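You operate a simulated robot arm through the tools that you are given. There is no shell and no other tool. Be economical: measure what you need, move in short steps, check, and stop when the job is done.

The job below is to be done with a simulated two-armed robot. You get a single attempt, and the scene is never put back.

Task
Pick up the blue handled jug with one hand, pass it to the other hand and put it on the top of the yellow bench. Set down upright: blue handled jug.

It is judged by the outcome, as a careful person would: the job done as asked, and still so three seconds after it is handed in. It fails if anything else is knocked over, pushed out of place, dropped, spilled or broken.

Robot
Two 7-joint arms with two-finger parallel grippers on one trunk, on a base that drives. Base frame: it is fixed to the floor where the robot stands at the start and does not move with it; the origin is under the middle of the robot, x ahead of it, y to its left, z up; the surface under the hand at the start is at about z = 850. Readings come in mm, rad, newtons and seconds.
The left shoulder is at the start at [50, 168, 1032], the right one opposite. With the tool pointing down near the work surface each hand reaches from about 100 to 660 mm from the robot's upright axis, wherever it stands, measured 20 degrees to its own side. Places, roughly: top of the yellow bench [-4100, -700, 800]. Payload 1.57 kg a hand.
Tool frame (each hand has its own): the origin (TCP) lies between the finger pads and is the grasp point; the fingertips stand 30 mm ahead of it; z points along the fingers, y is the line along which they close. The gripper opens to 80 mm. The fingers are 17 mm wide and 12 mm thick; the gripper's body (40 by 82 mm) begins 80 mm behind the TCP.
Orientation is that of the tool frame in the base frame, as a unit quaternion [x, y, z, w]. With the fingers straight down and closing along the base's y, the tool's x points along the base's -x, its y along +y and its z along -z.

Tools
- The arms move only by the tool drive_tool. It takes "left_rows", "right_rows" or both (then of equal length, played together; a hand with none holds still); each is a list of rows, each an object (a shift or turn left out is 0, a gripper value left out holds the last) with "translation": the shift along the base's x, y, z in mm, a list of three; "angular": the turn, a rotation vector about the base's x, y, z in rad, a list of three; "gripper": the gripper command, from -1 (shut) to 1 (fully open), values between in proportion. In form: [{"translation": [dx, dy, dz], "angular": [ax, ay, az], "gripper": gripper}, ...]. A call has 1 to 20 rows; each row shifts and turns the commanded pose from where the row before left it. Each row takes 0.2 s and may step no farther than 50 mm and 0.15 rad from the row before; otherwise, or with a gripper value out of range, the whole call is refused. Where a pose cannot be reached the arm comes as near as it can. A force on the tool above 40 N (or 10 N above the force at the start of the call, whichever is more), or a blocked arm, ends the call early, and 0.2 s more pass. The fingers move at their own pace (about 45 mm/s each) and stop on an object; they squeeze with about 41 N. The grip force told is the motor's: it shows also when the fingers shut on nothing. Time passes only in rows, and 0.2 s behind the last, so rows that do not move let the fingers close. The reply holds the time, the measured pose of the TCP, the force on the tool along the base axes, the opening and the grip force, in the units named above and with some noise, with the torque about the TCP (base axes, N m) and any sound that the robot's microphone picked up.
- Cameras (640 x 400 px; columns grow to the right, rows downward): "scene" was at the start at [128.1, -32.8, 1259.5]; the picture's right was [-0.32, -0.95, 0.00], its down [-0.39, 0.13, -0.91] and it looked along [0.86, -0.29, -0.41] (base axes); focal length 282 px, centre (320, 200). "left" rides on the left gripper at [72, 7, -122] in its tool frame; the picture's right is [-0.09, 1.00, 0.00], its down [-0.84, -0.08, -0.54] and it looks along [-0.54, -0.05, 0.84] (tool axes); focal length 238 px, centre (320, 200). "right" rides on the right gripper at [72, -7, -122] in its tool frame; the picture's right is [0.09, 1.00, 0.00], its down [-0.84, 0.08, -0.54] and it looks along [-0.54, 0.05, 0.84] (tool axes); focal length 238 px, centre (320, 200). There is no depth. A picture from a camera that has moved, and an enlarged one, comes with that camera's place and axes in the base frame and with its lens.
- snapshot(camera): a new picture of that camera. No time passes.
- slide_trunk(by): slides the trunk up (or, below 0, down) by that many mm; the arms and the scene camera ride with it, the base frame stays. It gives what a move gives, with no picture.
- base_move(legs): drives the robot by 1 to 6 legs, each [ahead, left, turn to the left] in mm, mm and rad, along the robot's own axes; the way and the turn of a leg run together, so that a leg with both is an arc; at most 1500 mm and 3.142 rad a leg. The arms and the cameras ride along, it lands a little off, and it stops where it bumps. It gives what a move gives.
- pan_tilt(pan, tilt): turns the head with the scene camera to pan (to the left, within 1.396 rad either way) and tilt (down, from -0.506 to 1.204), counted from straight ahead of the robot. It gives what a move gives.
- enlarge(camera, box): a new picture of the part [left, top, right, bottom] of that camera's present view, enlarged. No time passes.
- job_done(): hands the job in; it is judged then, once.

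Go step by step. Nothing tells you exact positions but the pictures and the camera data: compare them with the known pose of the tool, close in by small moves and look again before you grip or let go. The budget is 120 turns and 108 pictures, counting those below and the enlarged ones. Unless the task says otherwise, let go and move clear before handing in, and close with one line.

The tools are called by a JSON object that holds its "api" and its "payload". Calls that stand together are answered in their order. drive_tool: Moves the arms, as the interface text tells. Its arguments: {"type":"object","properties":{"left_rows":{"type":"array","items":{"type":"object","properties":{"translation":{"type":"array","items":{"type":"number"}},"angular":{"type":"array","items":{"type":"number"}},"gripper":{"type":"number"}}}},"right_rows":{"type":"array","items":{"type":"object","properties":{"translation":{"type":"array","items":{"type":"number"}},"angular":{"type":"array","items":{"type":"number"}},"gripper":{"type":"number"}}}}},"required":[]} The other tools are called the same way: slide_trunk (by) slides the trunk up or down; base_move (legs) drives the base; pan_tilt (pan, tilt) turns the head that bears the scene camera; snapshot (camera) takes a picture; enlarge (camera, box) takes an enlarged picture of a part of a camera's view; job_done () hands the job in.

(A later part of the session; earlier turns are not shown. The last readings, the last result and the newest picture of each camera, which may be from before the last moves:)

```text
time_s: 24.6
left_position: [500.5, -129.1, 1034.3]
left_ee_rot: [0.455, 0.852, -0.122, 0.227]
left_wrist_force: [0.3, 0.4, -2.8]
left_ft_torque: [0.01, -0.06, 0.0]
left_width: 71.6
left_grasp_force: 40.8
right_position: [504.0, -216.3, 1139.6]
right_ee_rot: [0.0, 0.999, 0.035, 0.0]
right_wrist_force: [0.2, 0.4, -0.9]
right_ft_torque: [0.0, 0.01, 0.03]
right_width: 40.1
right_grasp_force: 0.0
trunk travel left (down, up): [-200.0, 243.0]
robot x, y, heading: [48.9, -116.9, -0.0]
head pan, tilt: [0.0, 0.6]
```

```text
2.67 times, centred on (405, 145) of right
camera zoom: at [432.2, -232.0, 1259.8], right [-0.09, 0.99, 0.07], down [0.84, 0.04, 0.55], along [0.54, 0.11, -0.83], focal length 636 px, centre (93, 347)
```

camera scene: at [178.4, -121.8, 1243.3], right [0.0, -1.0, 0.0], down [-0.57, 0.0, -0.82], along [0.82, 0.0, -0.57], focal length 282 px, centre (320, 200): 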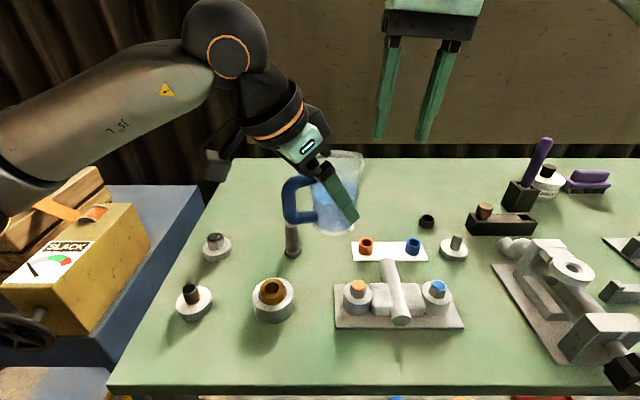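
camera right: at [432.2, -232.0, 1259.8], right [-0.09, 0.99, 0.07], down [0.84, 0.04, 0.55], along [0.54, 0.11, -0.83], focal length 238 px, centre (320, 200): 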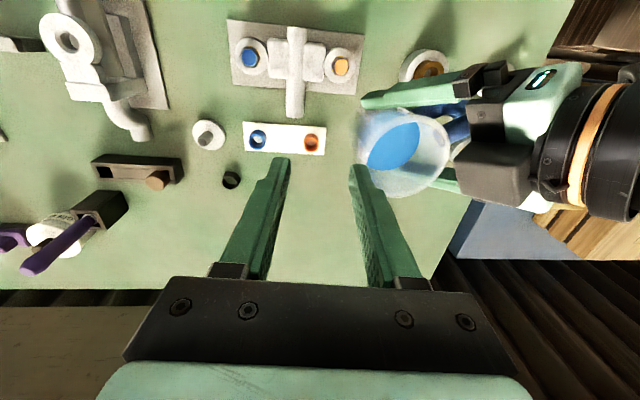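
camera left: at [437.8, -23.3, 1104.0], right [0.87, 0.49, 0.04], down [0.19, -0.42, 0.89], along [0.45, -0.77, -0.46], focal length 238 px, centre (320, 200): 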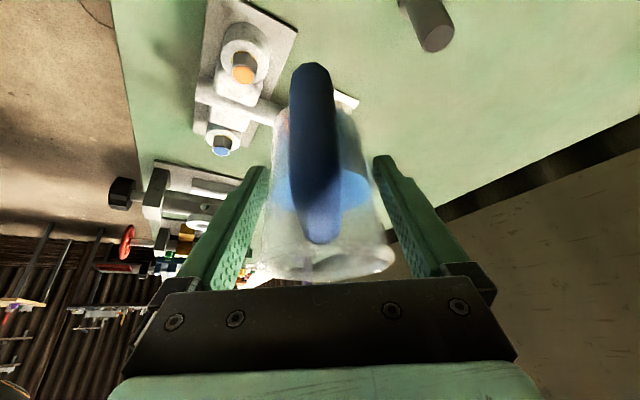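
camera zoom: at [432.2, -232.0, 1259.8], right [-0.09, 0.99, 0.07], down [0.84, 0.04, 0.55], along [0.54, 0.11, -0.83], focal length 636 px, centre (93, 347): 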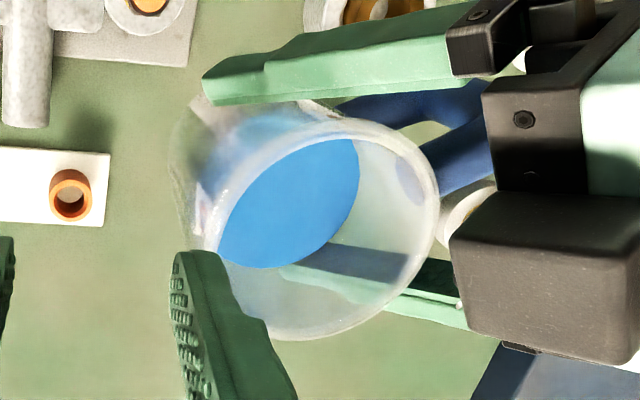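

Measured rim centre [504, -136, 1076], as predicted. I'll move the right hand over the -y wall just above the rim and check.

{"api": "drive_tool", "payload": {"right_rows": [{"translation": [0, 15, -5]}, {"translation": [0, 15, -8]}, {"translation": [0, 14, -8]}]}}

{"api": "snapshot", "payload": {"camera": "right"}}

{"api": "enlarge", "payload": {"camera": "scene", "box": [260, 60, 420, 240]}}

```text
time_s: 25.4
left_position: [499.7, -129.7, 1035.5]
left_ee_rot: [0.455, 0.852, -0.124, 0.228]
left_wrist_force: [0.4, 0.3, -2.1]
left_ft_torque: [-0.02, -0.02, -0.02]
left_width: 71.2
left_grasp_force: 40.2
right_position: [505.2, -172.7, 1117.7]
right_ee_rot: [-0.001, 0.999, 0.035, 0.0]
right_wrist_force: [0.3, -0.6, -0.1]
right_ft_torque: [0.01, 0.0, 0.0]
right_width: 40.1
right_grasp_force: 0.1
trunk travel left (down, up): [-200.0, 243.0]
robot x, y, heading: [48.5, -118.1, 0.004]
head pan, tilt: [0.0, 0.6]
```

```text
68 pictures are left
camera right: at [433.6, -187.9, 1238.8], right [-0.09, 0.99, 0.07], down [0.84, 0.04, 0.55], along [0.54, 0.11, -0.83], focal length 238 px, centre (320, 200)
```

right: 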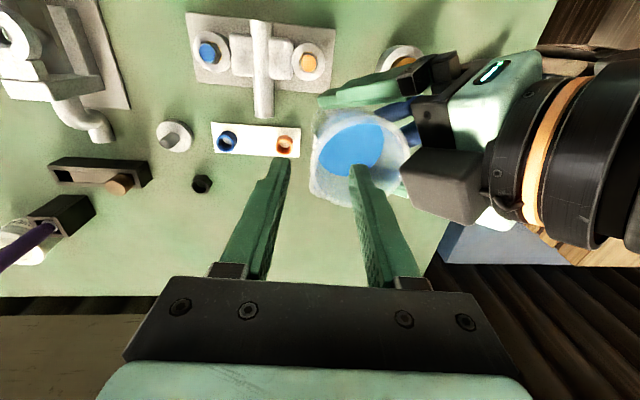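

```text
2.22 times, centred on (340, 150) of scene
camera zoom: at [178.5, -121.9, 1243.3], right [0.0, -1.0, 0.0], down [-0.57, 0.0, -0.82], along [0.82, 0.0, -0.57], focal length 627 px, centre (276, 311)
```

zoom: 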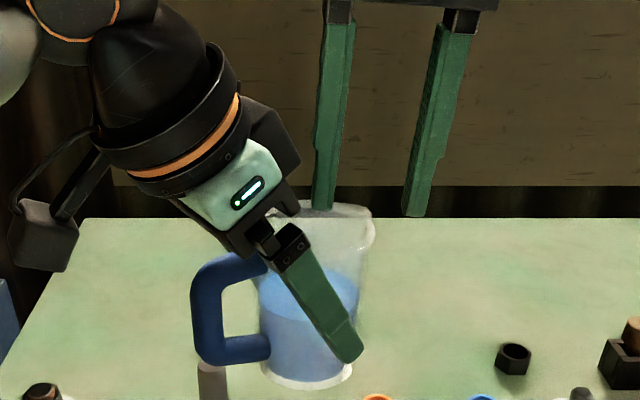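

Aligned: the inner finger is over the opening and the outer finger is clear. Descending halfway.

{"api": "drive_tool", "payload": {"right_rows": [{"translation": [-1, 0, -8]}, {"translation": [0, 0, -8]}, {"translation": [0, 0, -7]}]}}

{"api": "snapshot", "payload": {"camera": "right"}}

{"api": "enlarge", "payload": {"camera": "scene", "box": [260, 60, 420, 240]}}

```text
time_s: 26.2
left_position: [500.1, -128.1, 1036.0]
left_ee_rot: [0.455, 0.852, -0.123, 0.227]
left_wrist_force: [0.2, 0.3, -3.3]
left_ft_torque: [-0.04, -0.01, 0.01]
left_width: 71.6
left_grasp_force: 40.8
right_position: [504.4, -173.3, 1095.5]
right_ee_rot: [-0.001, 0.999, 0.036, 0.0]
right_wrist_force: [0.5, 1.1, -0.3]
right_ft_torque: [0.0, -0.01, -0.02]
right_width: 39.9
right_grasp_force: 0.0
trunk travel left (down, up): [-200.0, 243.0]
robot x, y, heading: [50.0, -118.8, 0.002]
head pan, tilt: [0.0, 0.6]
```

```text
66 pictures are left
camera right: at [432.2, -188.5, 1216.4], right [-0.09, 0.99, 0.07], down [0.84, 0.04, 0.55], along [0.54, 0.11, -0.83], focal length 238 px, centre (320, 200)
```

right: 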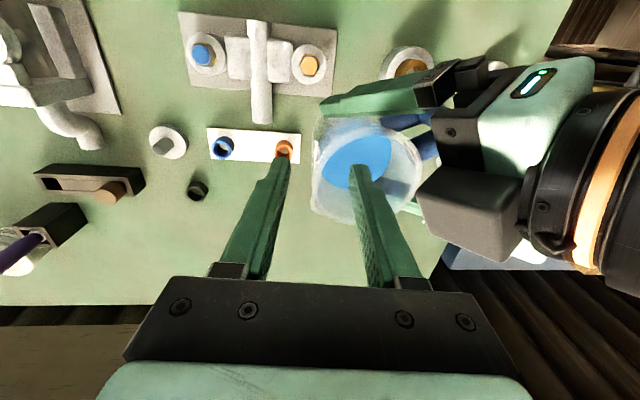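

```text
2.22 times, centred on (340, 150) of scene
camera zoom: at [178.4, -122.0, 1243.3], right [0.0, -1.0, 0.0], down [-0.57, 0.0, -0.82], along [0.82, 0.0, -0.57], focal length 627 px, centre (276, 311)
```

zoom: 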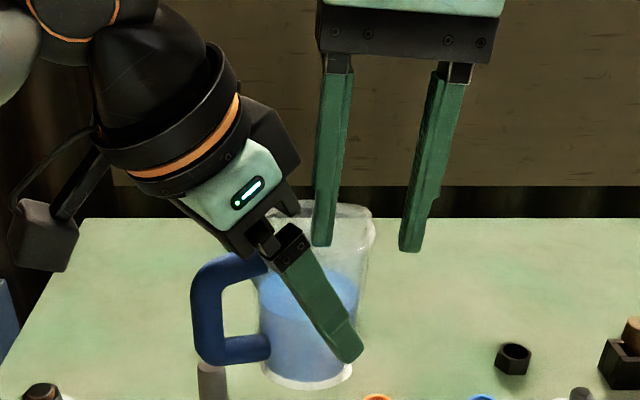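

{"api": "drive_tool", "payload": {"right_rows": [{"translation": [0, 0, -7]}, {"translation": [0, 0, -7]}, {"translation": [0, 0, -7]}]}}

{"api": "snapshot", "payload": {"camera": "right"}}

{"api": "enlarge", "payload": {"camera": "scene", "box": [260, 60, 420, 240]}}

```text
time_s: 27.0
left_position: [500.0, -129.7, 1034.2]
left_ee_rot: [0.455, 0.852, -0.123, 0.228]
left_wrist_force: [-0.1, 0.1, -2.5]
left_ft_torque: [0.0, -0.02, -0.05]
left_width: 71.4
left_grasp_force: 41.3
right_position: [504.4, -172.8, 1074.6]
right_ee_rot: [0.0, 0.999, 0.035, 0.0]
right_wrist_force: [0.0, 0.4, 0.1]
right_ft_torque: [0.0, 0.0, -0.02]
right_width: 40.1
right_grasp_force: 0.1
trunk travel left (down, up): [-200.0, 243.0]
robot x, y, heading: [48.5, -122.0, 0.006]
head pan, tilt: [0.0, 0.6]
```

```text
64 pictures are left
camera right: at [431.9, -188.3, 1195.4], right [-0.09, 0.99, 0.07], down [0.84, 0.04, 0.55], along [0.54, 0.11, -0.83], focal length 238 px, centre (320, 200)
```

right: 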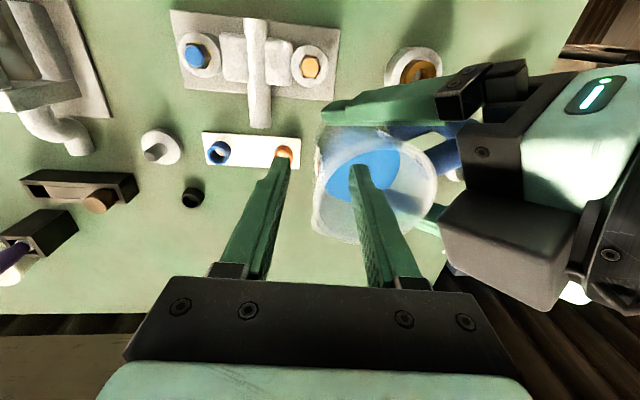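

```text
2.22 times, centred on (340, 150) of scene
camera zoom: at [178.4, -122.0, 1243.3], right [0.0, -1.0, 0.0], down [-0.57, 0.0, -0.82], along [0.82, 0.0, -0.57], focal length 627 px, centre (276, 311)
```

zoom: 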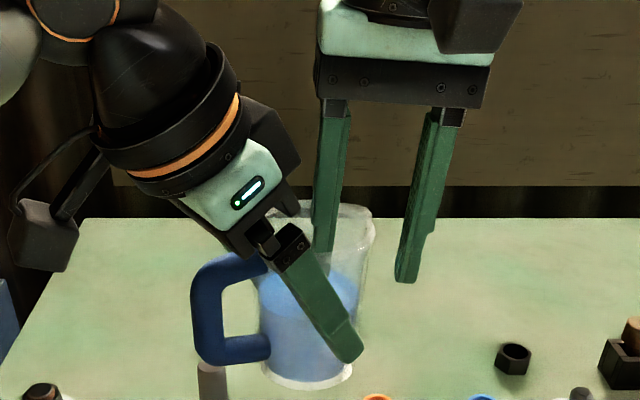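

The inner finger is inside above the water and the outer one outside. Closing the right gripper on the wall.

{"api": "drive_tool", "payload": {"right_rows": [{"gripper": -0.4}, {"gripper": -0.6}, {"gripper": -0.8}, {"gripper": -1}, {"gripper": -1}, {"gripper": -1}]}}

{"api": "snapshot", "payload": {"camera": "right"}}

{"api": "enlarge", "payload": {"camera": "scene", "box": [260, 60, 420, 240]}}

```text
time_s: 28.4
left_position: [500.6, -127.7, 1034.9]
left_ee_rot: [0.456, 0.851, -0.122, 0.228]
left_wrist_force: [-1.7, 3.4, -0.8]
left_ft_torque: [0.69, -0.2, 0.06]
left_width: 71.5
left_grasp_force: 41.1
right_position: [504.3, -173.3, 1074.0]
right_ee_rot: [0.0, 0.999, 0.034, 0.0]
right_wrist_force: [0.8, -4.0, 0.2]
right_ft_torque: [-0.84, 0.18, -0.06]
right_width: 5.8
right_grasp_force: 25.6
trunk travel left (down, up): [-200.0, 243.0]
robot x, y, heading: [51.3, -119.9, 0.003]
head pan, tilt: [0.0, 0.6]
```

```text
62 pictures are left
camera right: at [432.1, -188.5, 1195.2], right [-0.09, 0.99, 0.07], down [0.84, 0.04, 0.55], along [0.54, 0.11, -0.83], focal length 238 px, centre (320, 200)
```

right: 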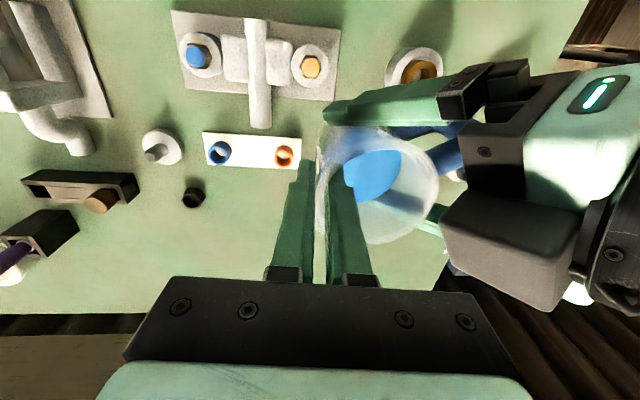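

```text
2.22 times, centred on (340, 150) of scene
camera zoom: at [178.4, -122.0, 1243.3], right [0.0, -1.0, 0.0], down [-0.57, 0.0, -0.82], along [0.82, 0.0, -0.57], focal length 627 px, centre (276, 311)
```

zoom: 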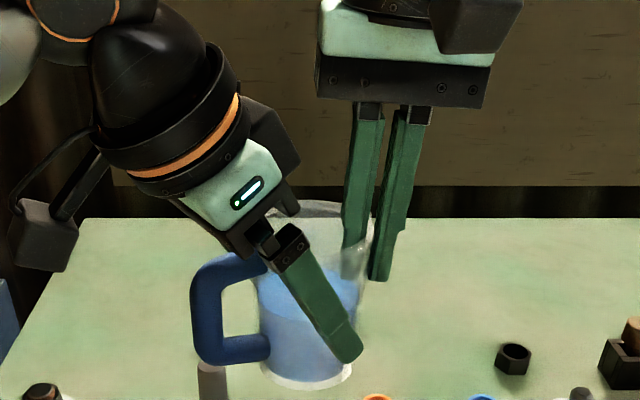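

{"api": "drive_tool", "payload": {"right_rows": [{"angular": [-0.02, 0, 0]}, {"angular": [-0.015, 0, 0]}, {"gripper": -1}, {"gripper": -1}]}}

```text
time_s: 29.4
left_position: [499.7, -128.3, 1035.2]
left_ee_rot: [0.455, 0.853, -0.122, 0.227]
left_wrist_force: [0.3, 5.4, -3.6]
left_ft_torque: [0.28, -0.61, 0.14]
left_width: 71.3
left_grasp_force: 41.0
right_position: [504.3, -172.9, 1074.6]
right_ee_rot: [0.001, 1.0, 0.018, 0.0]
right_wrist_force: [0.1, -5.0, 0.6]
right_ft_torque: [-0.47, 0.61, -0.08]
right_width: 4.4
right_grasp_force: 25.4
trunk travel left (down, up): [-200.0, 243.0]
robot x, y, heading: [52.6, -119.2, 0.004]
head pan, tilt: [0.0, 0.6]
```

{"api": "drive_tool", "payload": {"right_rows": [{"angular": [-0.015, 0.01, 0], "translation": [0, -0.7, 0]}, {}, {}]}}

```text
time_s: 30.2
left_position: [500.3, -129.3, 1034.7]
left_ee_rot: [0.456, 0.852, -0.124, 0.227]
left_wrist_force: [2.6, -1.2, -3.7]
left_ft_torque: [-0.56, 0.56, 0.3]
left_width: 71.3
left_grasp_force: 41.0
right_position: [504.4, -173.3, 1074.1]
right_ee_rot: [-0.001, 1.0, 0.011, -0.003]
right_wrist_force: [-2.9, -0.7, 1.3]
right_ft_torque: [0.63, -0.48, -0.15]
right_width: 4.3
right_grasp_force: 25.1
trunk travel left (down, up): [-200.0, 243.0]
robot x, y, heading: [49.8, -115.4, 0.003]
head pan, tilt: [0.0, 0.6]
```

{"api": "drive_tool", "payload": {"right_rows": [{"angular": [0.008, -0.005, 0], "translation": [0, 0, 0]}, {}, {}]}}

```text
time_s: 31.0
left_position: [499.7, -129.0, 1035.8]
left_ee_rot: [0.456, 0.852, -0.123, 0.228]
left_wrist_force: [0.2, -2.8, -5.8]
left_ft_torque: [0.27, -0.41, 0.13]
left_width: 71.4
left_grasp_force: 41.7
right_position: [504.9, -172.8, 1072.3]
right_ee_rot: [-0.001, 1.0, 0.014, -0.002]
right_wrist_force: [-0.6, 2.3, 1.8]
right_ft_torque: [-0.12, 0.41, -0.07]
right_width: 4.3
right_grasp_force: 24.6
trunk travel left (down, up): [-200.0, 243.0]
robot x, y, heading: [48.7, -117.7, 0.003]
head pan, tilt: [0.0, 0.6]
```

Stresses are small. Now the left hand lets go in tiny increments.

{"api": "drive_tool", "payload": {"left_rows": [{"gripper": 0.77}, {"gripper": 0.79}, {"gripper": 0.8}, {"gripper": 0.82}, {"gripper": 0.84}, {}, {}], "right_rows": [{"gripper": -1}, {}, {}, {}, {}, {}, {}]}}

{"api": "snapshot", "payload": {"camera": "right"}}

{"api": "snapshot", "payload": {"camera": "left"}}

{"api": "enlarge", "payload": {"camera": "scene", "box": [260, 60, 420, 240]}}

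```text
time_s: 32.6
left_position: [501.1, -129.0, 1035.5]
left_ee_rot: [0.456, 0.852, -0.124, 0.228]
left_wrist_force: [0.2, -1.0, 1.3]
left_ft_torque: [0.02, -0.04, -0.02]
left_width: 74.0
left_grasp_force: 0.1
right_position: [503.9, -173.0, 1074.5]
right_ee_rot: [0.001, 1.0, 0.014, -0.003]
right_wrist_force: [-0.9, -0.3, -0.6]
right_ft_torque: [-0.18, -0.03, -0.03]
right_width: 3.9
right_grasp_force: 24.9
trunk travel left (down, up): [-200.0, 243.0]
robot x, y, heading: [48.4, -122.3, 0.001]
head pan, tilt: [0.0, 0.6]
```

```text
60 pictures are left
camera right: at [432.8, -184.0, 1196.0], right [-0.09, 1.0, 0.03], down [0.84, 0.06, 0.54], along [0.54, 0.07, -0.84], focal length 238 px, centre (320, 200)
```

right: 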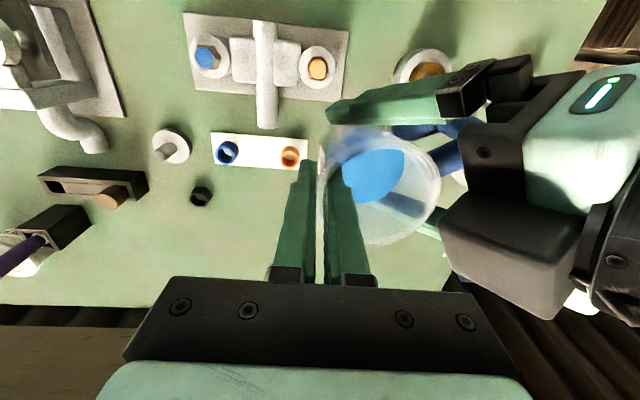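

```text
59 pictures are left
camera left: at [437.9, -23.3, 1103.9], right [0.87, 0.49, 0.04], down [0.19, -0.42, 0.89], along [0.45, -0.77, -0.46], focal length 238 px, centre (320, 200)
```

left: 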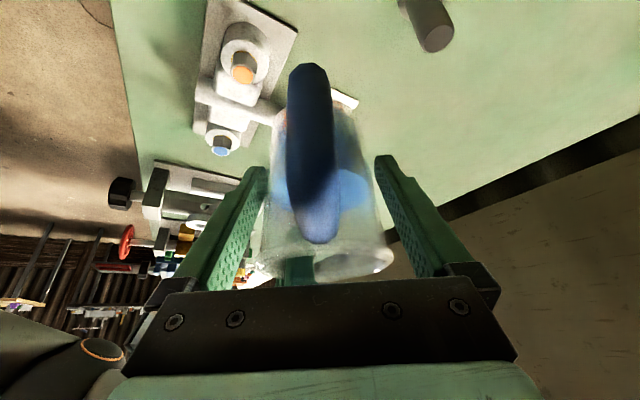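

```text
2.22 times, centred on (340, 150) of scene
camera zoom: at [178.4, -122.0, 1243.3], right [0.0, -1.0, 0.0], down [-0.57, 0.0, -0.82], along [0.82, 0.0, -0.57], focal length 627 px, centre (276, 311)
```

zoom: 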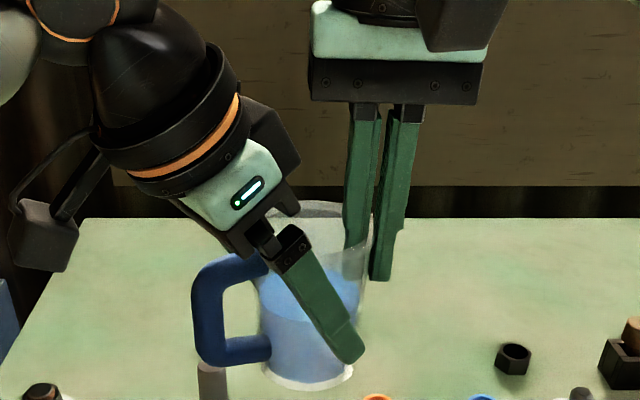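

The right hand now carries the jug alone. The left hand opens fully and backs off horizontally along its approach direction.

{"api": "drive_tool", "payload": {"left_rows": [{"gripper": 1}, {"gripper": 1}, {"translation": [-4, 6, 0]}, {"translation": [-6, 8, 0]}, {"translation": [-8, 12, 0]}, {"translation": [-11, 16, 0]}, {"translation": [-11, 16, 0]}, {"translation": [-11, 16, 5]}, {"translation": [-11, 25, 10]}, {"translation": [-10, 30, 15]}]}}

{"api": "snapshot", "payload": {"camera": "right"}}

{"api": "snapshot", "payload": {"camera": "scene"}}

```text
time_s: 34.8
left_position: [429.1, 1.8, 1066.0]
left_ee_rot: [0.456, 0.852, -0.124, 0.228]
left_wrist_force: [-0.6, -0.1, -1.2]
left_ft_torque: [-0.04, 0.02, -0.02]
left_width: 80.1
left_grasp_force: 0.2
right_position: [504.4, -173.0, 1073.7]
right_ee_rot: [-0.001, 1.0, 0.014, -0.002]
right_wrist_force: [-0.4, -0.7, 0.0]
right_ft_torque: [-0.15, -0.06, 0.02]
right_width: 4.1
right_grasp_force: 24.9
trunk travel left (down, up): [-200.0, 243.0]
robot x, y, heading: [50.8, -118.4, -0.003]
head pan, tilt: [0.0, 0.6]
```

```text
57 pictures are left
camera right: at [432.7, -183.8, 1196.0], right [-0.09, 1.0, 0.03], down [0.84, 0.06, 0.54], along [0.54, 0.07, -0.84], focal length 238 px, centre (320, 200)
```

right: 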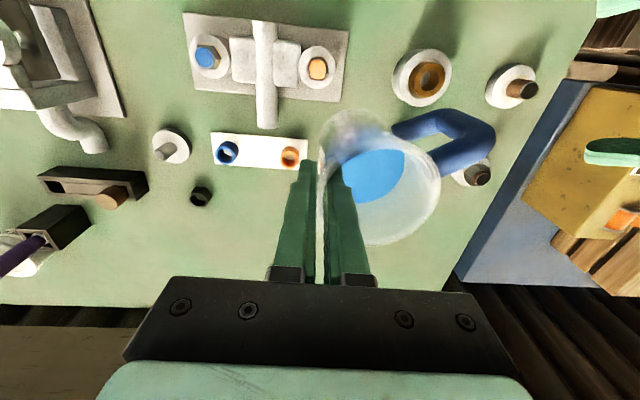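

```text
56 pictures are left
camera scene: at [178.3, -121.8, 1243.3], right [0.0, -1.0, 0.0], down [-0.56, 0.0, -0.83], along [0.83, 0.0, -0.56], focal length 282 px, centre (320, 200)
```

scene: 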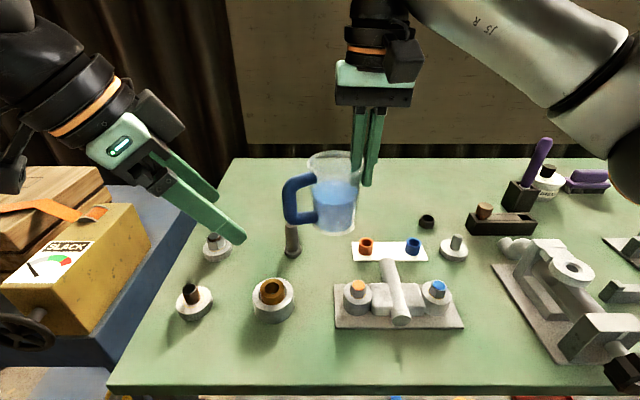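

Handover is complete and the jug hangs upright from the right hand. Now I'll tuck both arms for driving: left hand upright and out of the way, right hand drawn in gently.

{"api": "drive_tool", "payload": {"left_rows": [{"translation": [0, 20, 15]}, {"translation": [0, 20, 15]}, {"translation": [-5, 15, 15], "angular": [0, 0, 0.139]}, {"translation": [-5, 10, 10], "angular": [0, 0, 0.139]}, {"translation": [-5, 10, 10], "angular": [0, 0, 0.139]}, {"translation": [-5, 10, 10], "angular": [0, 0, 0.139]}, {"translation": [-5, 10, 0], "angular": [0, 0, 0.139]}, {"translation": [-5, 5, 0], "angular": [0, 0, 0.139]}, {"translation": [-5, 5, 0], "angular": [0, 0, 0.139]}, {"angular": [0, 0.131, 0]}, {"angular": [0, 0.131, 0]}, {"angular": [0, 0.131, 0]}, {"angular": [0, 0.131, 0]}, {}], "right_rows": [{"translation": [-1, 0, 1]}, {"translation": [-3, 0, 2]}, {"translation": [-5, -2, 2]}, {"translation": [-7, -2, 2]}, {"translation": [-8, -3, 2]}, {"translation": [-9, -3, 2]}, {"translation": [-9, -3, 2]}, {"translation": [-9, -3, 2]}, {"translation": [-9, -3, 2]}, {"translation": [-9, -3, 2]}, {"translation": [-8, -2, 2]}, {"translation": [-6, -2, 1]}, {"translation": [-4, -1, 0]}, {"translation": [-2, 0, 0]}]}}

{"api": "snapshot", "payload": {"camera": "right"}}

{"api": "pan_tilt", "payload": {"pan": 1.39, "tilt": 0.5}}

{"api": "snapshot", "payload": {"camera": "scene"}}

{"api": "pan_tilt", "payload": {"pan": -1.39, "tilt": 0.5}}

{"api": "snapshot", "payload": {"camera": "scene"}}

```text
time_s: 37.8
left_position: [393.6, 104.2, 1140.7]
left_ee_rot: [0.004, 1.0, -0.003, -0.001]
left_wrist_force: [0.0, -0.7, 0.5]
left_ft_torque: [0.0, -0.02, -0.01]
left_width: 80.0
left_grasp_force: 0.0
right_position: [414.9, -200.2, 1097.3]
right_ee_rot: [0.0, 1.0, 0.015, -0.003]
right_wrist_force: [-0.2, 0.0, -3.4]
right_ft_torque: [-0.16, 0.0, -0.01]
right_width: 4.0
right_grasp_force: 25.0
trunk travel left (down, up): [-200.0, 243.0]
robot x, y, heading: [48.5, -120.2, 0.002]
head pan, tilt: [0.0, 0.6]
```

```text
55 pictures are left
camera right: at [343.6, -211.1, 1219.2], right [-0.09, 1.0, 0.03], down [0.84, 0.06, 0.54], along [0.54, 0.07, -0.84], focal length 238 px, centre (320, 200)
```

right: 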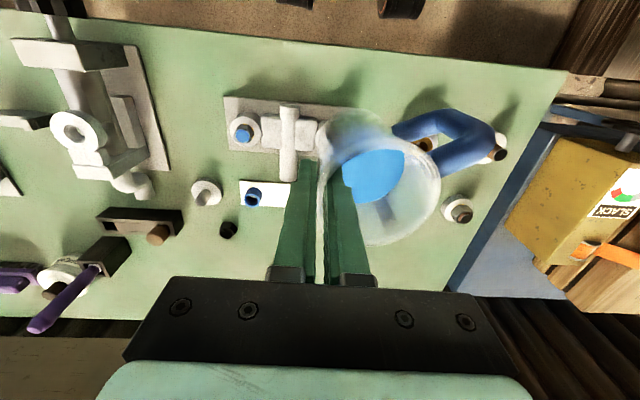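

```text
time_s: 39.3
left_position: [393.3, 105.1, 1140.5]
left_ee_rot: [0.003, 1.0, -0.003, -0.001]
left_wrist_force: [0.2, -0.2, 0.9]
left_ft_torque: [0.0, 0.03, 0.0]
left_width: 80.1
left_grasp_force: 0.0
right_position: [414.6, -201.9, 1097.7]
right_ee_rot: [0.0, 1.0, 0.014, -0.002]
right_wrist_force: [0.4, 0.0, -2.6]
right_ft_torque: [-0.14, -0.06, 0.03]
right_width: 4.1
right_grasp_force: 24.7
trunk travel left (down, up): [-200.0, 243.0]
robot x, y, heading: [46.1, -119.3, 0.007]
head pan, tilt: [1.389, 0.499]
```

```text
54 pictures are left
camera scene: at [106.3, -32.6, 1252.4], right [0.98, -0.18, 0.0], down [-0.09, -0.47, -0.88], along [0.16, 0.86, -0.48], focal length 282 px, centre (320, 200)
```

scene: 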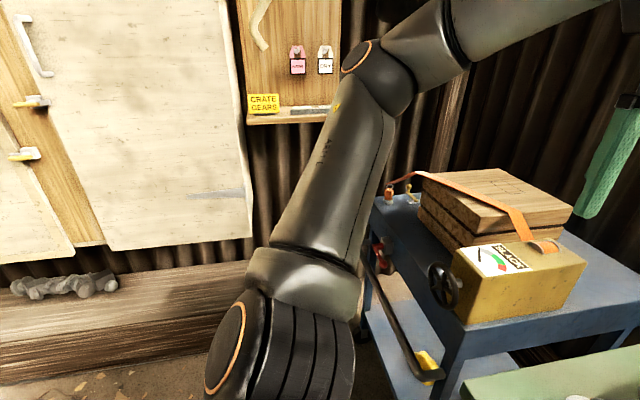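

```text
time_s: 41.8
left_position: [392.8, 104.0, 1140.2]
left_ee_rot: [0.003, 1.0, -0.003, 0.0]
left_wrist_force: [-0.4, -0.9, 0.2]
left_ft_torque: [0.0, -0.05, 0.0]
left_width: 80.0
left_grasp_force: 0.1
right_position: [415.2, -200.1, 1097.1]
right_ee_rot: [0.001, 1.0, 0.014, -0.003]
right_wrist_force: [0.1, 0.6, -3.3]
right_ft_torque: [-0.16, 0.0, 0.02]
right_width: 4.1
right_grasp_force: 24.8
trunk travel left (down, up): [-200.0, 243.0]
robot x, y, heading: [50.9, -119.9, 0.003]
head pan, tilt: [-1.389, 0.499]
```

```text
53 pictures are left
camera scene: at [106.5, -211.6, 1252.4], right [-0.98, -0.18, 0.0], down [-0.09, 0.47, -0.88], along [0.16, -0.86, -0.48], focal length 282 px, centre (320, 200)
```

scene: 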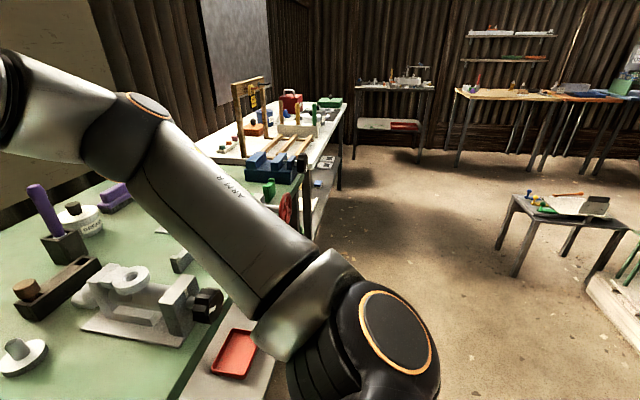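

The way to the right (-y) is open. I'll back off from the table in short steps, checking that the jug holds, then turn right.

{"api": "base_move", "payload": {"legs": [[-100, 0, 0]]}}

{"api": "base_move", "payload": {"legs": [[-250, 0, 0]]}}

{"api": "base_move", "payload": {"legs": [[0, 0, -0.4]]}}

{"api": "snapshot", "payload": {"camera": "right"}}

{"api": "snapshot", "payload": {"camera": "scene"}}

```text
time_s: 42.9
left_position: [294.5, 104.6, 1140.7]
left_ee_rot: [0.004, 1.0, -0.003, 0.0]
left_wrist_force: [0.2, -0.1, 0.0]
left_ft_torque: [0.02, -0.01, -0.04]
left_width: 79.9
left_grasp_force: 0.0
right_position: [315.9, -201.4, 1098.1]
right_ee_rot: [0.0, 1.0, 0.014, -0.002]
right_wrist_force: [-0.7, 0.3, -2.6]
right_ft_torque: [-0.15, -0.09, 0.01]
right_width: 4.1
right_grasp_force: 24.7
trunk travel left (down, up): [-200.0, 243.0]
robot x, y, heading: [-55.1, -122.0, -0.001]
head pan, tilt: [-1.389, 0.499]
```

```text
time_s: 44.8
left_position: [43.1, 103.0, 1140.2]
left_ee_rot: [0.007, 1.0, -0.004, 0.0]
left_wrist_force: [0.3, -0.1, -0.4]
left_ft_torque: [0.02, -0.01, 0.04]
left_width: 80.1
left_grasp_force: 0.1
right_position: [63.9, -203.2, 1098.0]
right_ee_rot: [0.004, 1.0, 0.014, -0.002]
right_wrist_force: [-0.6, 0.9, -2.6]
right_ft_torque: [-0.14, -0.07, -0.01]
right_width: 4.0
right_grasp_force: 24.8
trunk travel left (down, up): [-200.0, 243.0]
robot x, y, heading: [-299.9, -118.2, -0.003]
head pan, tilt: [-1.389, 0.499]
```

```text
time_s: 46.3
left_position: [101.6, -45.5, 1138.8]
left_ee_rot: [0.201, 0.98, -0.003, -0.001]
left_wrist_force: [0.5, -1.0, 0.1]
left_ft_torque: [0.02, 0.0, 0.01]
left_width: 79.9
left_grasp_force: 0.1
right_position: [4.3, -335.3, 1098.2]
right_ee_rot: [0.197, 0.98, 0.013, 0.0]
right_wrist_force: [0.0, -0.4, -3.0]
right_ft_torque: [-0.16, 0.06, 0.02]
right_width: 4.1
right_grasp_force: 24.8
trunk travel left (down, up): [-200.0, 243.0]
robot x, y, heading: [-299.3, -117.0, -0.399]
head pan, tilt: [-1.389, 0.499]
```

```text
52 pictures are left
camera right: at [-65.8, -317.6, 1218.9], right [0.3, 0.95, 0.03], down [0.8, -0.27, 0.54], along [0.52, -0.14, -0.84], focal length 238 px, centre (320, 200)
```

right: 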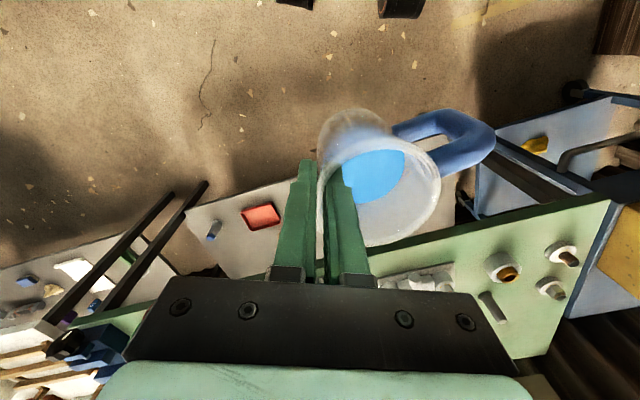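

```text
51 pictures are left
camera scene: at [-283.7, -226.0, 1252.4], right [-0.98, 0.21, 0.0], down [0.1, 0.47, -0.88], along [-0.19, -0.86, -0.48], focal length 282 px, centre (320, 200)
```

scene: 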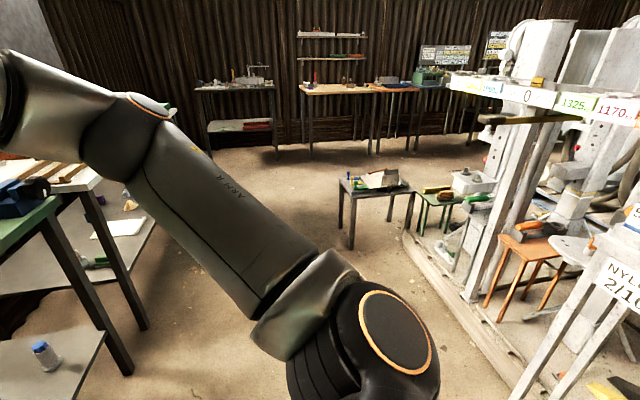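

The jug stays put. I'll turn further right to see toward the bench.

{"api": "base_move", "payload": {"legs": [[0, 0, -1.0]]}}

{"api": "snapshot", "payload": {"camera": "scene"}}

{"api": "pan_tilt", "payload": {"pan": -0.7, "tilt": 0.35}}

{"api": "snapshot", "payload": {"camera": "scene"}}

```text
time_s: 49.3
left_position: [-26.8, -422.3, 1140.4]
left_ee_rot: [0.651, 0.759, -0.002, -0.004]
left_wrist_force: [0.4, 0.2, 0.4]
left_ft_torque: [-0.01, -0.02, 0.01]
left_width: 80.2
left_grasp_force: 0.1
right_position: [-324.7, -492.2, 1097.2]
right_ee_rot: [0.647, 0.762, 0.013, 0.007]
right_wrist_force: [-1.1, 0.5, -3.1]
right_ft_torque: [-0.06, 0.16, 0.04]
right_width: 4.3
right_grasp_force: 24.5
trunk travel left (down, up): [-200.0, 243.0]
robot x, y, heading: [-305.0, -118.6, -1.406]
head pan, tilt: [-1.389, 0.499]
```

```text
50 pictures are left
camera scene: at [-380.6, -191.8, 1252.4], right [-0.34, 0.94, 0.0], down [0.45, 0.16, -0.88], along [-0.83, -0.3, -0.48], focal length 282 px, centre (320, 200)
```

scene: 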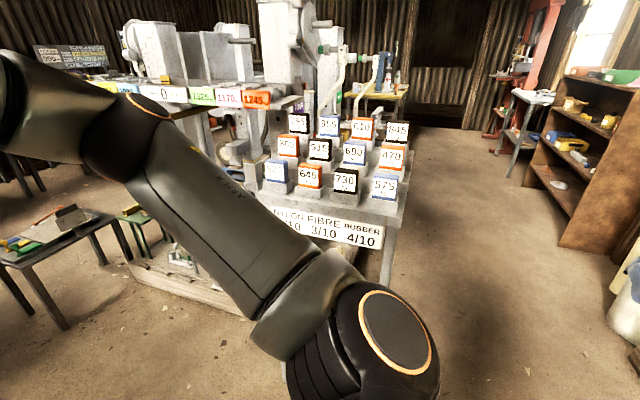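

```text
time_s: 50.4
left_position: [-26.7, -422.5, 1140.0]
left_ee_rot: [0.651, 0.759, -0.003, -0.002]
left_wrist_force: [-1.0, -0.1, -0.5]
left_ft_torque: [-0.01, -0.02, 0.02]
left_width: 79.9
left_grasp_force: 0.0
right_position: [-323.1, -493.7, 1096.3]
right_ee_rot: [0.647, 0.762, 0.013, 0.007]
right_wrist_force: [0.4, 0.4, -3.4]
right_ft_torque: [-0.06, 0.15, -0.02]
right_width: 4.2
right_grasp_force: 25.4
trunk travel left (down, up): [-200.0, 243.0]
robot x, y, heading: [-303.5, -118.5, -1.412]
head pan, tilt: [-0.7, 0.351]
```

```text
49 pictures are left
camera scene: at [-342.6, -241.1, 1266.0], right [-0.86, 0.51, 0.0], down [0.18, 0.3, -0.94], along [-0.48, -0.81, -0.34], focal length 282 px, centre (320, 200)
```

scene: 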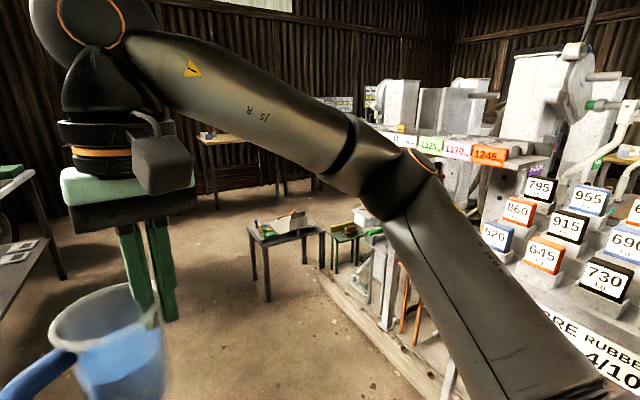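

Past the big machine I can see the yellow bench at roughly [-3720…, -640]. The corridor for it runs between the machine (y < -230) and the shelf (y > 800). I'll turn to face -x and look ahead.

{"api": "base_move", "payload": {"legs": [[0, 0, -1.0], [0, 0, -0.73]]}}

{"api": "pan_tilt", "payload": {"pan": 0.0, "tilt": 0.4}}

{"api": "snapshot", "payload": {"camera": "scene"}}

```text
time_s: 55.2
left_position: [-645.2, -345.3, 1140.1]
left_ee_rot: [1.0, 0.0, 0.002, -0.003]
left_wrist_force: [0.8, -0.4, -0.4]
left_ft_torque: [-0.02, 0.01, 0.03]
left_width: 80.1
left_grasp_force: 0.0
right_position: [-668.7, -40.0, 1096.9]
right_ee_rot: [1.0, 0.004, 0.002, 0.014]
right_wrist_force: [-0.9, -1.2, -2.5]
right_ft_torque: [0.13, 0.04, -0.01]
right_width: 4.6
right_grasp_force: 25.4
trunk travel left (down, up): [-200.0, 243.0]
robot x, y, heading: [-301.6, -118.2, -3.129]
head pan, tilt: [-0.7, 0.351]
```

```text
time_s: 56.3
left_position: [-645.1, -345.7, 1140.0]
left_ee_rot: [1.0, 0.0, 0.0, -0.004]
left_wrist_force: [-0.2, 0.0, -0.2]
left_ft_torque: [-0.02, 0.0, 0.02]
left_width: 80.2
left_grasp_force: 0.1
right_position: [-667.5, -40.0, 1096.3]
right_ee_rot: [1.0, 0.003, 0.002, 0.014]
right_wrist_force: [-0.3, 0.5, -3.3]
right_ft_torque: [0.16, 0.01, 0.0]
right_width: 4.0
right_grasp_force: 25.1
trunk travel left (down, up): [-200.0, 243.0]
robot x, y, heading: [-302.7, -118.5, -3.126]
head pan, tilt: [0.0, 0.4]
```

```text
48 pictures are left
camera scene: at [-434.1, -122.5, 1261.5], right [-0.01, 1.0, 0.0], down [0.39, 0.0, -0.92], along [-0.92, -0.01, -0.39], focal length 282 px, centre (320, 200)
```

scene: 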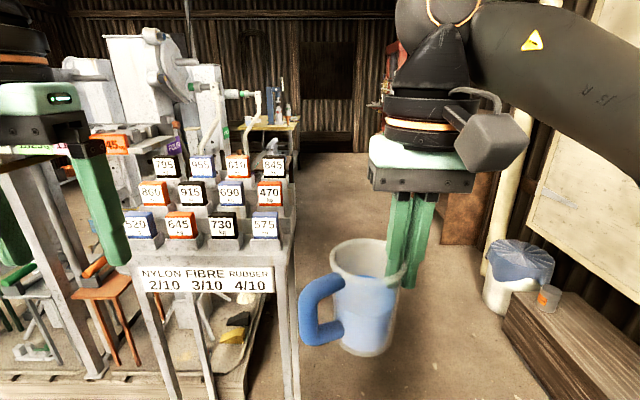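

The corridor is clear between y ≈ -220 and +790. I'll strafe right to y ≈ 280, then drive ahead in legs.

{"api": "base_move", "payload": {"legs": [[0, -400, 0], [700, 0, 0]]}}

{"api": "snapshot", "payload": {"camera": "scene"}}

```text
time_s: 63.8
left_position: [-1354.0, 42.0, 1140.0]
left_ee_rot: [1.0, -0.002, 0.001, -0.003]
left_wrist_force: [0.4, 0.5, 0.1]
left_ft_torque: [0.02, -0.02, -0.01]
left_width: 80.2
left_grasp_force: 0.0
right_position: [-1375.7, 347.4, 1096.9]
right_ee_rot: [1.0, 0.003, 0.003, 0.014]
right_wrist_force: [-0.3, -0.7, -3.8]
right_ft_torque: [0.15, 0.05, -0.03]
right_width: 4.2
right_grasp_force: 24.9
trunk travel left (down, up): [-200.0, 243.0]
robot x, y, heading: [-1008.7, 264.0, -3.137]
head pan, tilt: [0.0, 0.4]
```

```text
47 pictures are left
camera scene: at [-1142.3, 263.8, 1261.5], right [-0.01, 1.0, 0.0], down [0.39, 0.0, -0.92], along [-0.92, -0.01, -0.39], focal length 282 px, centre (320, 200)
```

scene: 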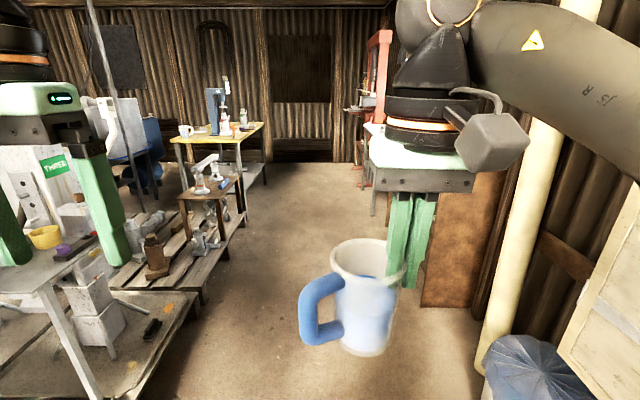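

The yellow bench spans about x -3450…-4650, y -1050…-430, best approached from its +y side. Driving on down the corridor.

{"api": "base_move", "payload": {"legs": [[1000, 0, 0], [800, 60, 0]]}}

{"api": "snapshot", "payload": {"camera": "scene"}}

{"api": "pan_tilt", "payload": {"pan": 0.8, "tilt": 0.4}}

{"api": "snapshot", "payload": {"camera": "scene"}}

```text
time_s: 72.8
left_position: [-3129.4, -44.5, 1140.1]
left_ee_rot: [1.0, 0.002, 0.001, -0.003]
left_wrist_force: [-0.1, -0.1, 0.1]
left_ft_torque: [-0.02, 0.0, 0.0]
left_width: 79.9
left_grasp_force: 0.2
right_position: [-3156.2, 260.4, 1096.4]
right_ee_rot: [1.0, 0.007, 0.003, 0.014]
right_wrist_force: [-0.1, -0.2, -2.5]
right_ft_torque: [0.15, 0.03, 0.05]
right_width: 4.1
right_grasp_force: 24.5
trunk travel left (down, up): [-200.0, 243.0]
robot x, y, heading: [-2790.5, 185.3, -3.124]
head pan, tilt: [0.0, 0.4]
```

```text
46 pictures are left
camera scene: at [-2921.0, 178.3, 1261.5], right [-0.01, 1.0, 0.0], down [0.39, 0.01, -0.92], along [-0.92, -0.01, -0.39], focal length 282 px, centre (320, 200)
```

scene: 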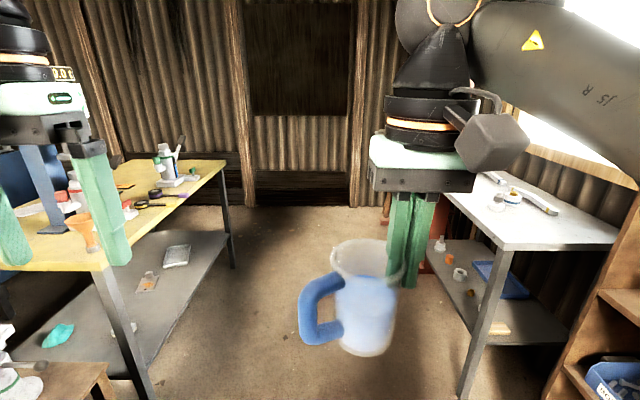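

```text
time_s: 73.9
left_position: [-3129.2, -45.0, 1139.7]
left_ee_rot: [1.0, 0.002, 0.0, -0.003]
left_wrist_force: [0.3, 0.3, -1.0]
left_ft_torque: [0.02, 0.0, -0.01]
left_width: 79.9
left_grasp_force: 0.0
right_position: [-3155.7, 259.7, 1097.1]
right_ee_rot: [1.0, 0.007, 0.003, 0.014]
right_wrist_force: [0.2, -0.1, -3.1]
right_ft_torque: [0.14, 0.01, -0.03]
right_width: 4.2
right_grasp_force: 25.1
trunk travel left (down, up): [-200.0, 243.0]
robot x, y, heading: [-2787.5, 181.0, -3.129]
head pan, tilt: [0.799, 0.4]
```

```text
45 pictures are left
camera scene: at [-2891.9, 112.4, 1261.5], right [-0.73, 0.69, 0.0], down [0.27, 0.28, -0.92], along [-0.63, -0.67, -0.39], focal length 282 px, centre (320, 200)
```

scene: 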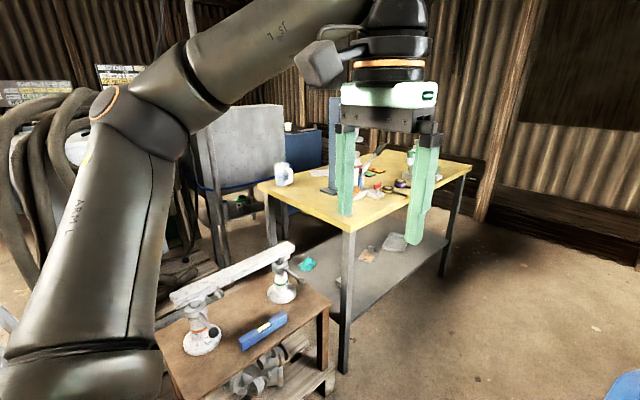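

The bench's near long edge is y ≈ -420, x -3530…-4604, and the aisle is about 1.1 m wide. I'll drive to x ≈ -3850 and turn left to face the bench.

{"api": "base_move", "payload": {"legs": [[1060, 30, 0]]}}

{"api": "base_move", "payload": {"legs": [[0, 0, 0.8], [0, 0, 0.77]]}}

{"api": "pan_tilt", "payload": {"pan": 0.0, "tilt": 0.55}}

{"api": "snapshot", "payload": {"camera": "scene"}}

{"api": "snapshot", "payload": {"camera": "left"}}

```text
time_s: 79.4
left_position: [-4205.1, -91.7, 1139.7]
left_ee_rot: [1.0, 0.003, 0.0, -0.004]
left_wrist_force: [-0.3, 0.5, 0.3]
left_ft_torque: [0.01, -0.03, 0.0]
left_width: 79.8
left_grasp_force: 0.0
right_position: [-4231.2, 212.4, 1097.7]
right_ee_rot: [1.0, 0.008, 0.002, 0.014]
right_wrist_force: [-0.5, 0.0, -2.0]
right_ft_torque: [0.16, 0.04, -0.01]
right_width: 4.0
right_grasp_force: 24.7
trunk travel left (down, up): [-200.0, 243.0]
robot x, y, heading: [-3863.9, 134.0, -3.125]
head pan, tilt: [0.799, 0.4]
```

```text
time_s: 83.9
left_position: [-3640.1, -206.8, 1141.0]
left_ee_rot: [0.709, 0.705, -0.003, -0.002]
left_wrist_force: [0.1, -0.6, 0.0]
left_ft_torque: [0.0, -0.05, 0.0]
left_width: 80.1
left_grasp_force: 0.1
right_position: [-3944.8, -228.6, 1097.6]
right_ee_rot: [0.706, 0.708, 0.012, 0.008]
right_wrist_force: [-0.2, 0.4, -3.1]
right_ft_torque: [-0.04, 0.18, -0.02]
right_width: 4.2
right_grasp_force: 25.3
trunk travel left (down, up): [-200.0, 243.0]
robot x, y, heading: [-3862.9, 135.6, -1.568]
head pan, tilt: [0.799, 0.4]
```

```text
time_s: 85.0
left_position: [-3638.1, -206.4, 1139.8]
left_ee_rot: [0.71, 0.705, -0.003, -0.003]
left_wrist_force: [-0.6, 0.0, -0.8]
left_ft_torque: [0.0, 0.0, -0.01]
left_width: 80.3
left_grasp_force: 0.0
right_position: [-3945.2, -229.4, 1097.1]
right_ee_rot: [0.706, 0.708, 0.012, 0.008]
right_wrist_force: [-0.1, 0.6, -3.3]
right_ft_torque: [-0.06, 0.16, 0.02]
right_width: 4.2
right_grasp_force: 24.8
trunk travel left (down, up): [-200.0, 243.0]
robot x, y, heading: [-3861.4, 133.2, -1.566]
head pan, tilt: [0.0, 0.55]
```

```text
44 pictures are left
camera scene: at [-3862.9, 4.0, 1247.8], right [-1.0, 0.0, 0.0], down [0.0, 0.52, -0.85], along [0.0, -0.85, -0.52], focal length 282 px, centre (320, 200)
```

scene: 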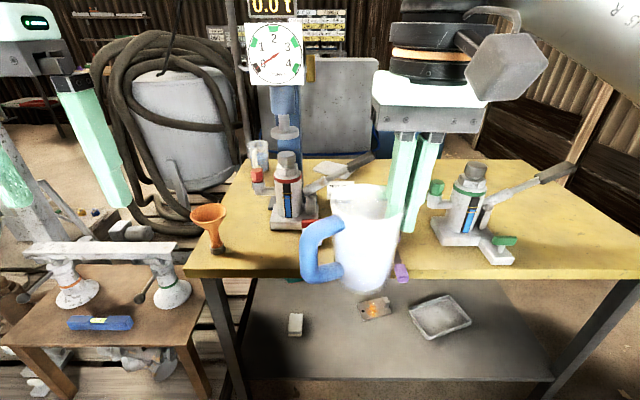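

```text
43 pictures are left
camera left: at [-3631.6, -135.4, 1261.8], right [1.0, -0.1, -0.01], down [-0.08, -0.84, 0.54], along [-0.06, -0.54, -0.84], focal length 238 px, centre (320, 200)
```

left: 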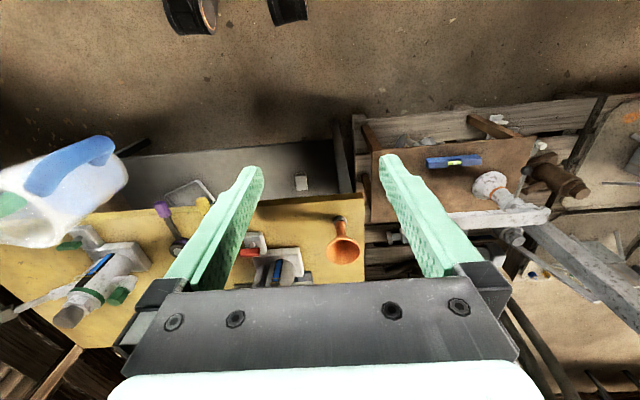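

The bench's right part (around x = -4400, y = -530), right of the nearer jack, looks free. I'll strafe right to face it and look again.

{"api": "base_move", "payload": {"legs": [[0, -250, 0], [0, -200, 0]]}}

{"api": "snapshot", "payload": {"camera": "scene"}}

{"api": "snapshot", "payload": {"camera": "right"}}

{"api": "snapshot", "payload": {"camera": "left"}}

```text
time_s: 89.9
left_position: [-4097.3, -208.1, 1141.2]
left_ee_rot: [0.711, 0.703, -0.003, -0.002]
left_wrist_force: [-1.0, -0.8, 0.2]
left_ft_torque: [-0.02, -0.01, 0.0]
left_width: 80.1
left_grasp_force: 0.1
right_position: [-4402.9, -228.2, 1096.7]
right_ee_rot: [0.707, 0.707, 0.013, 0.009]
right_wrist_force: [-0.5, 1.1, -2.6]
right_ft_torque: [-0.03, 0.16, 0.03]
right_width: 4.2
right_grasp_force: 24.9
trunk travel left (down, up): [-200.0, 243.0]
robot x, y, heading: [-4322.3, 135.1, -1.574]
head pan, tilt: [0.0, 0.55]
```

```text
42 pictures are left
camera scene: at [-4319.1, 3.7, 1247.8], right [-1.0, 0.0, 0.0], down [0.0, 0.52, -0.85], along [0.0, -0.85, -0.52], focal length 282 px, centre (320, 200)
```

scene: 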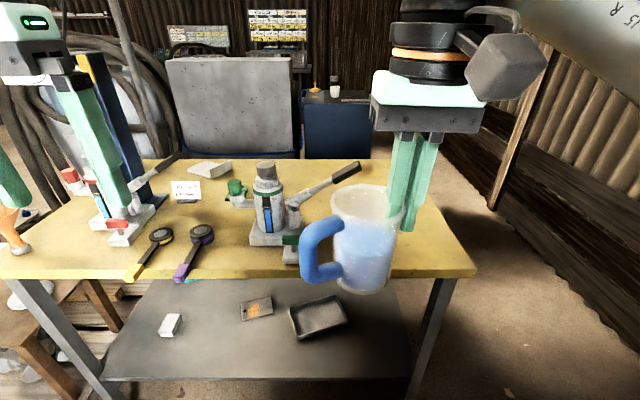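

```text
41 pictures are left
camera right: at [-4412.0, -158.0, 1218.8], right [1.0, 0.09, 0.03], down [0.06, -0.84, 0.54], along [0.07, -0.54, -0.84], focal length 238 px, centre (320, 200)
```

right: 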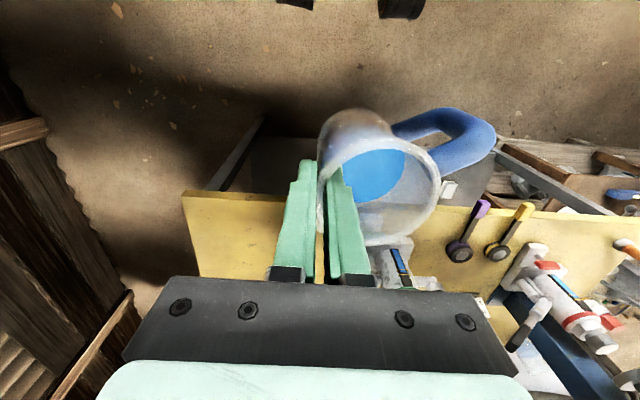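

```text
40 pictures are left
camera left: at [-4088.3, -136.6, 1261.9], right [0.99, -0.1, -0.01], down [-0.08, -0.84, 0.54], along [-0.06, -0.54, -0.84], focal length 238 px, centre (320, 200)
```

left: 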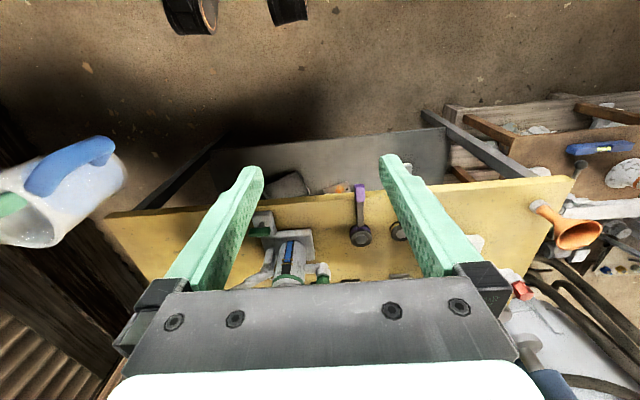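

The free spot is at about [-4490, -545], well away from the jack and the bench's right edge (x ≈ -4660). I'll come closer to the bench.

{"api": "base_move", "payload": {"legs": [[70, 0, 0], [60, -40, 0]]}}

{"api": "snapshot", "payload": {"camera": "right"}}

{"api": "snapshot", "payload": {"camera": "scene"}}

```text
time_s: 91.5
left_position: [-4137.1, -337.8, 1139.9]
left_ee_rot: [0.711, 0.703, -0.002, -0.003]
left_wrist_force: [-0.2, -0.5, -0.1]
left_ft_torque: [0.0, 0.0, 0.03]
left_width: 79.6
left_grasp_force: 0.0
right_position: [-4443.1, -359.6, 1096.9]
right_ee_rot: [0.707, 0.707, 0.012, 0.008]
right_wrist_force: [1.1, 0.8, -2.5]
right_ft_torque: [-0.01, 0.17, 0.04]
right_width: 3.8
right_grasp_force: 24.6
trunk travel left (down, up): [-200.0, 243.0]
robot x, y, heading: [-4361.1, 7.6, -1.574]
head pan, tilt: [0.0, 0.55]
```

```text
39 pictures are left
camera right: at [-4452.2, -288.7, 1218.7], right [1.0, 0.09, 0.03], down [0.06, -0.84, 0.54], along [0.07, -0.54, -0.84], focal length 238 px, centre (320, 200)
```

right: 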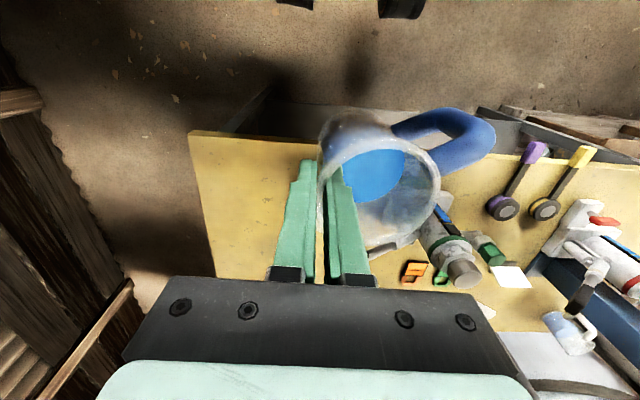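

```text
38 pictures are left
camera scene: at [-4359.3, -127.0, 1247.7], right [-1.0, 0.0, 0.0], down [0.0, 0.52, -0.85], along [0.0, -0.85, -0.52], focal length 282 px, centre (320, 200)
```

scene: 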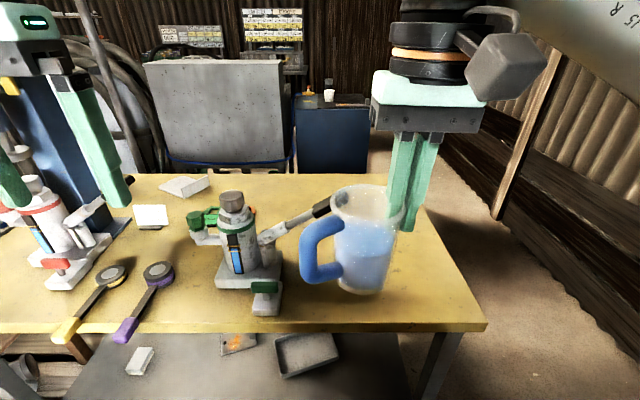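

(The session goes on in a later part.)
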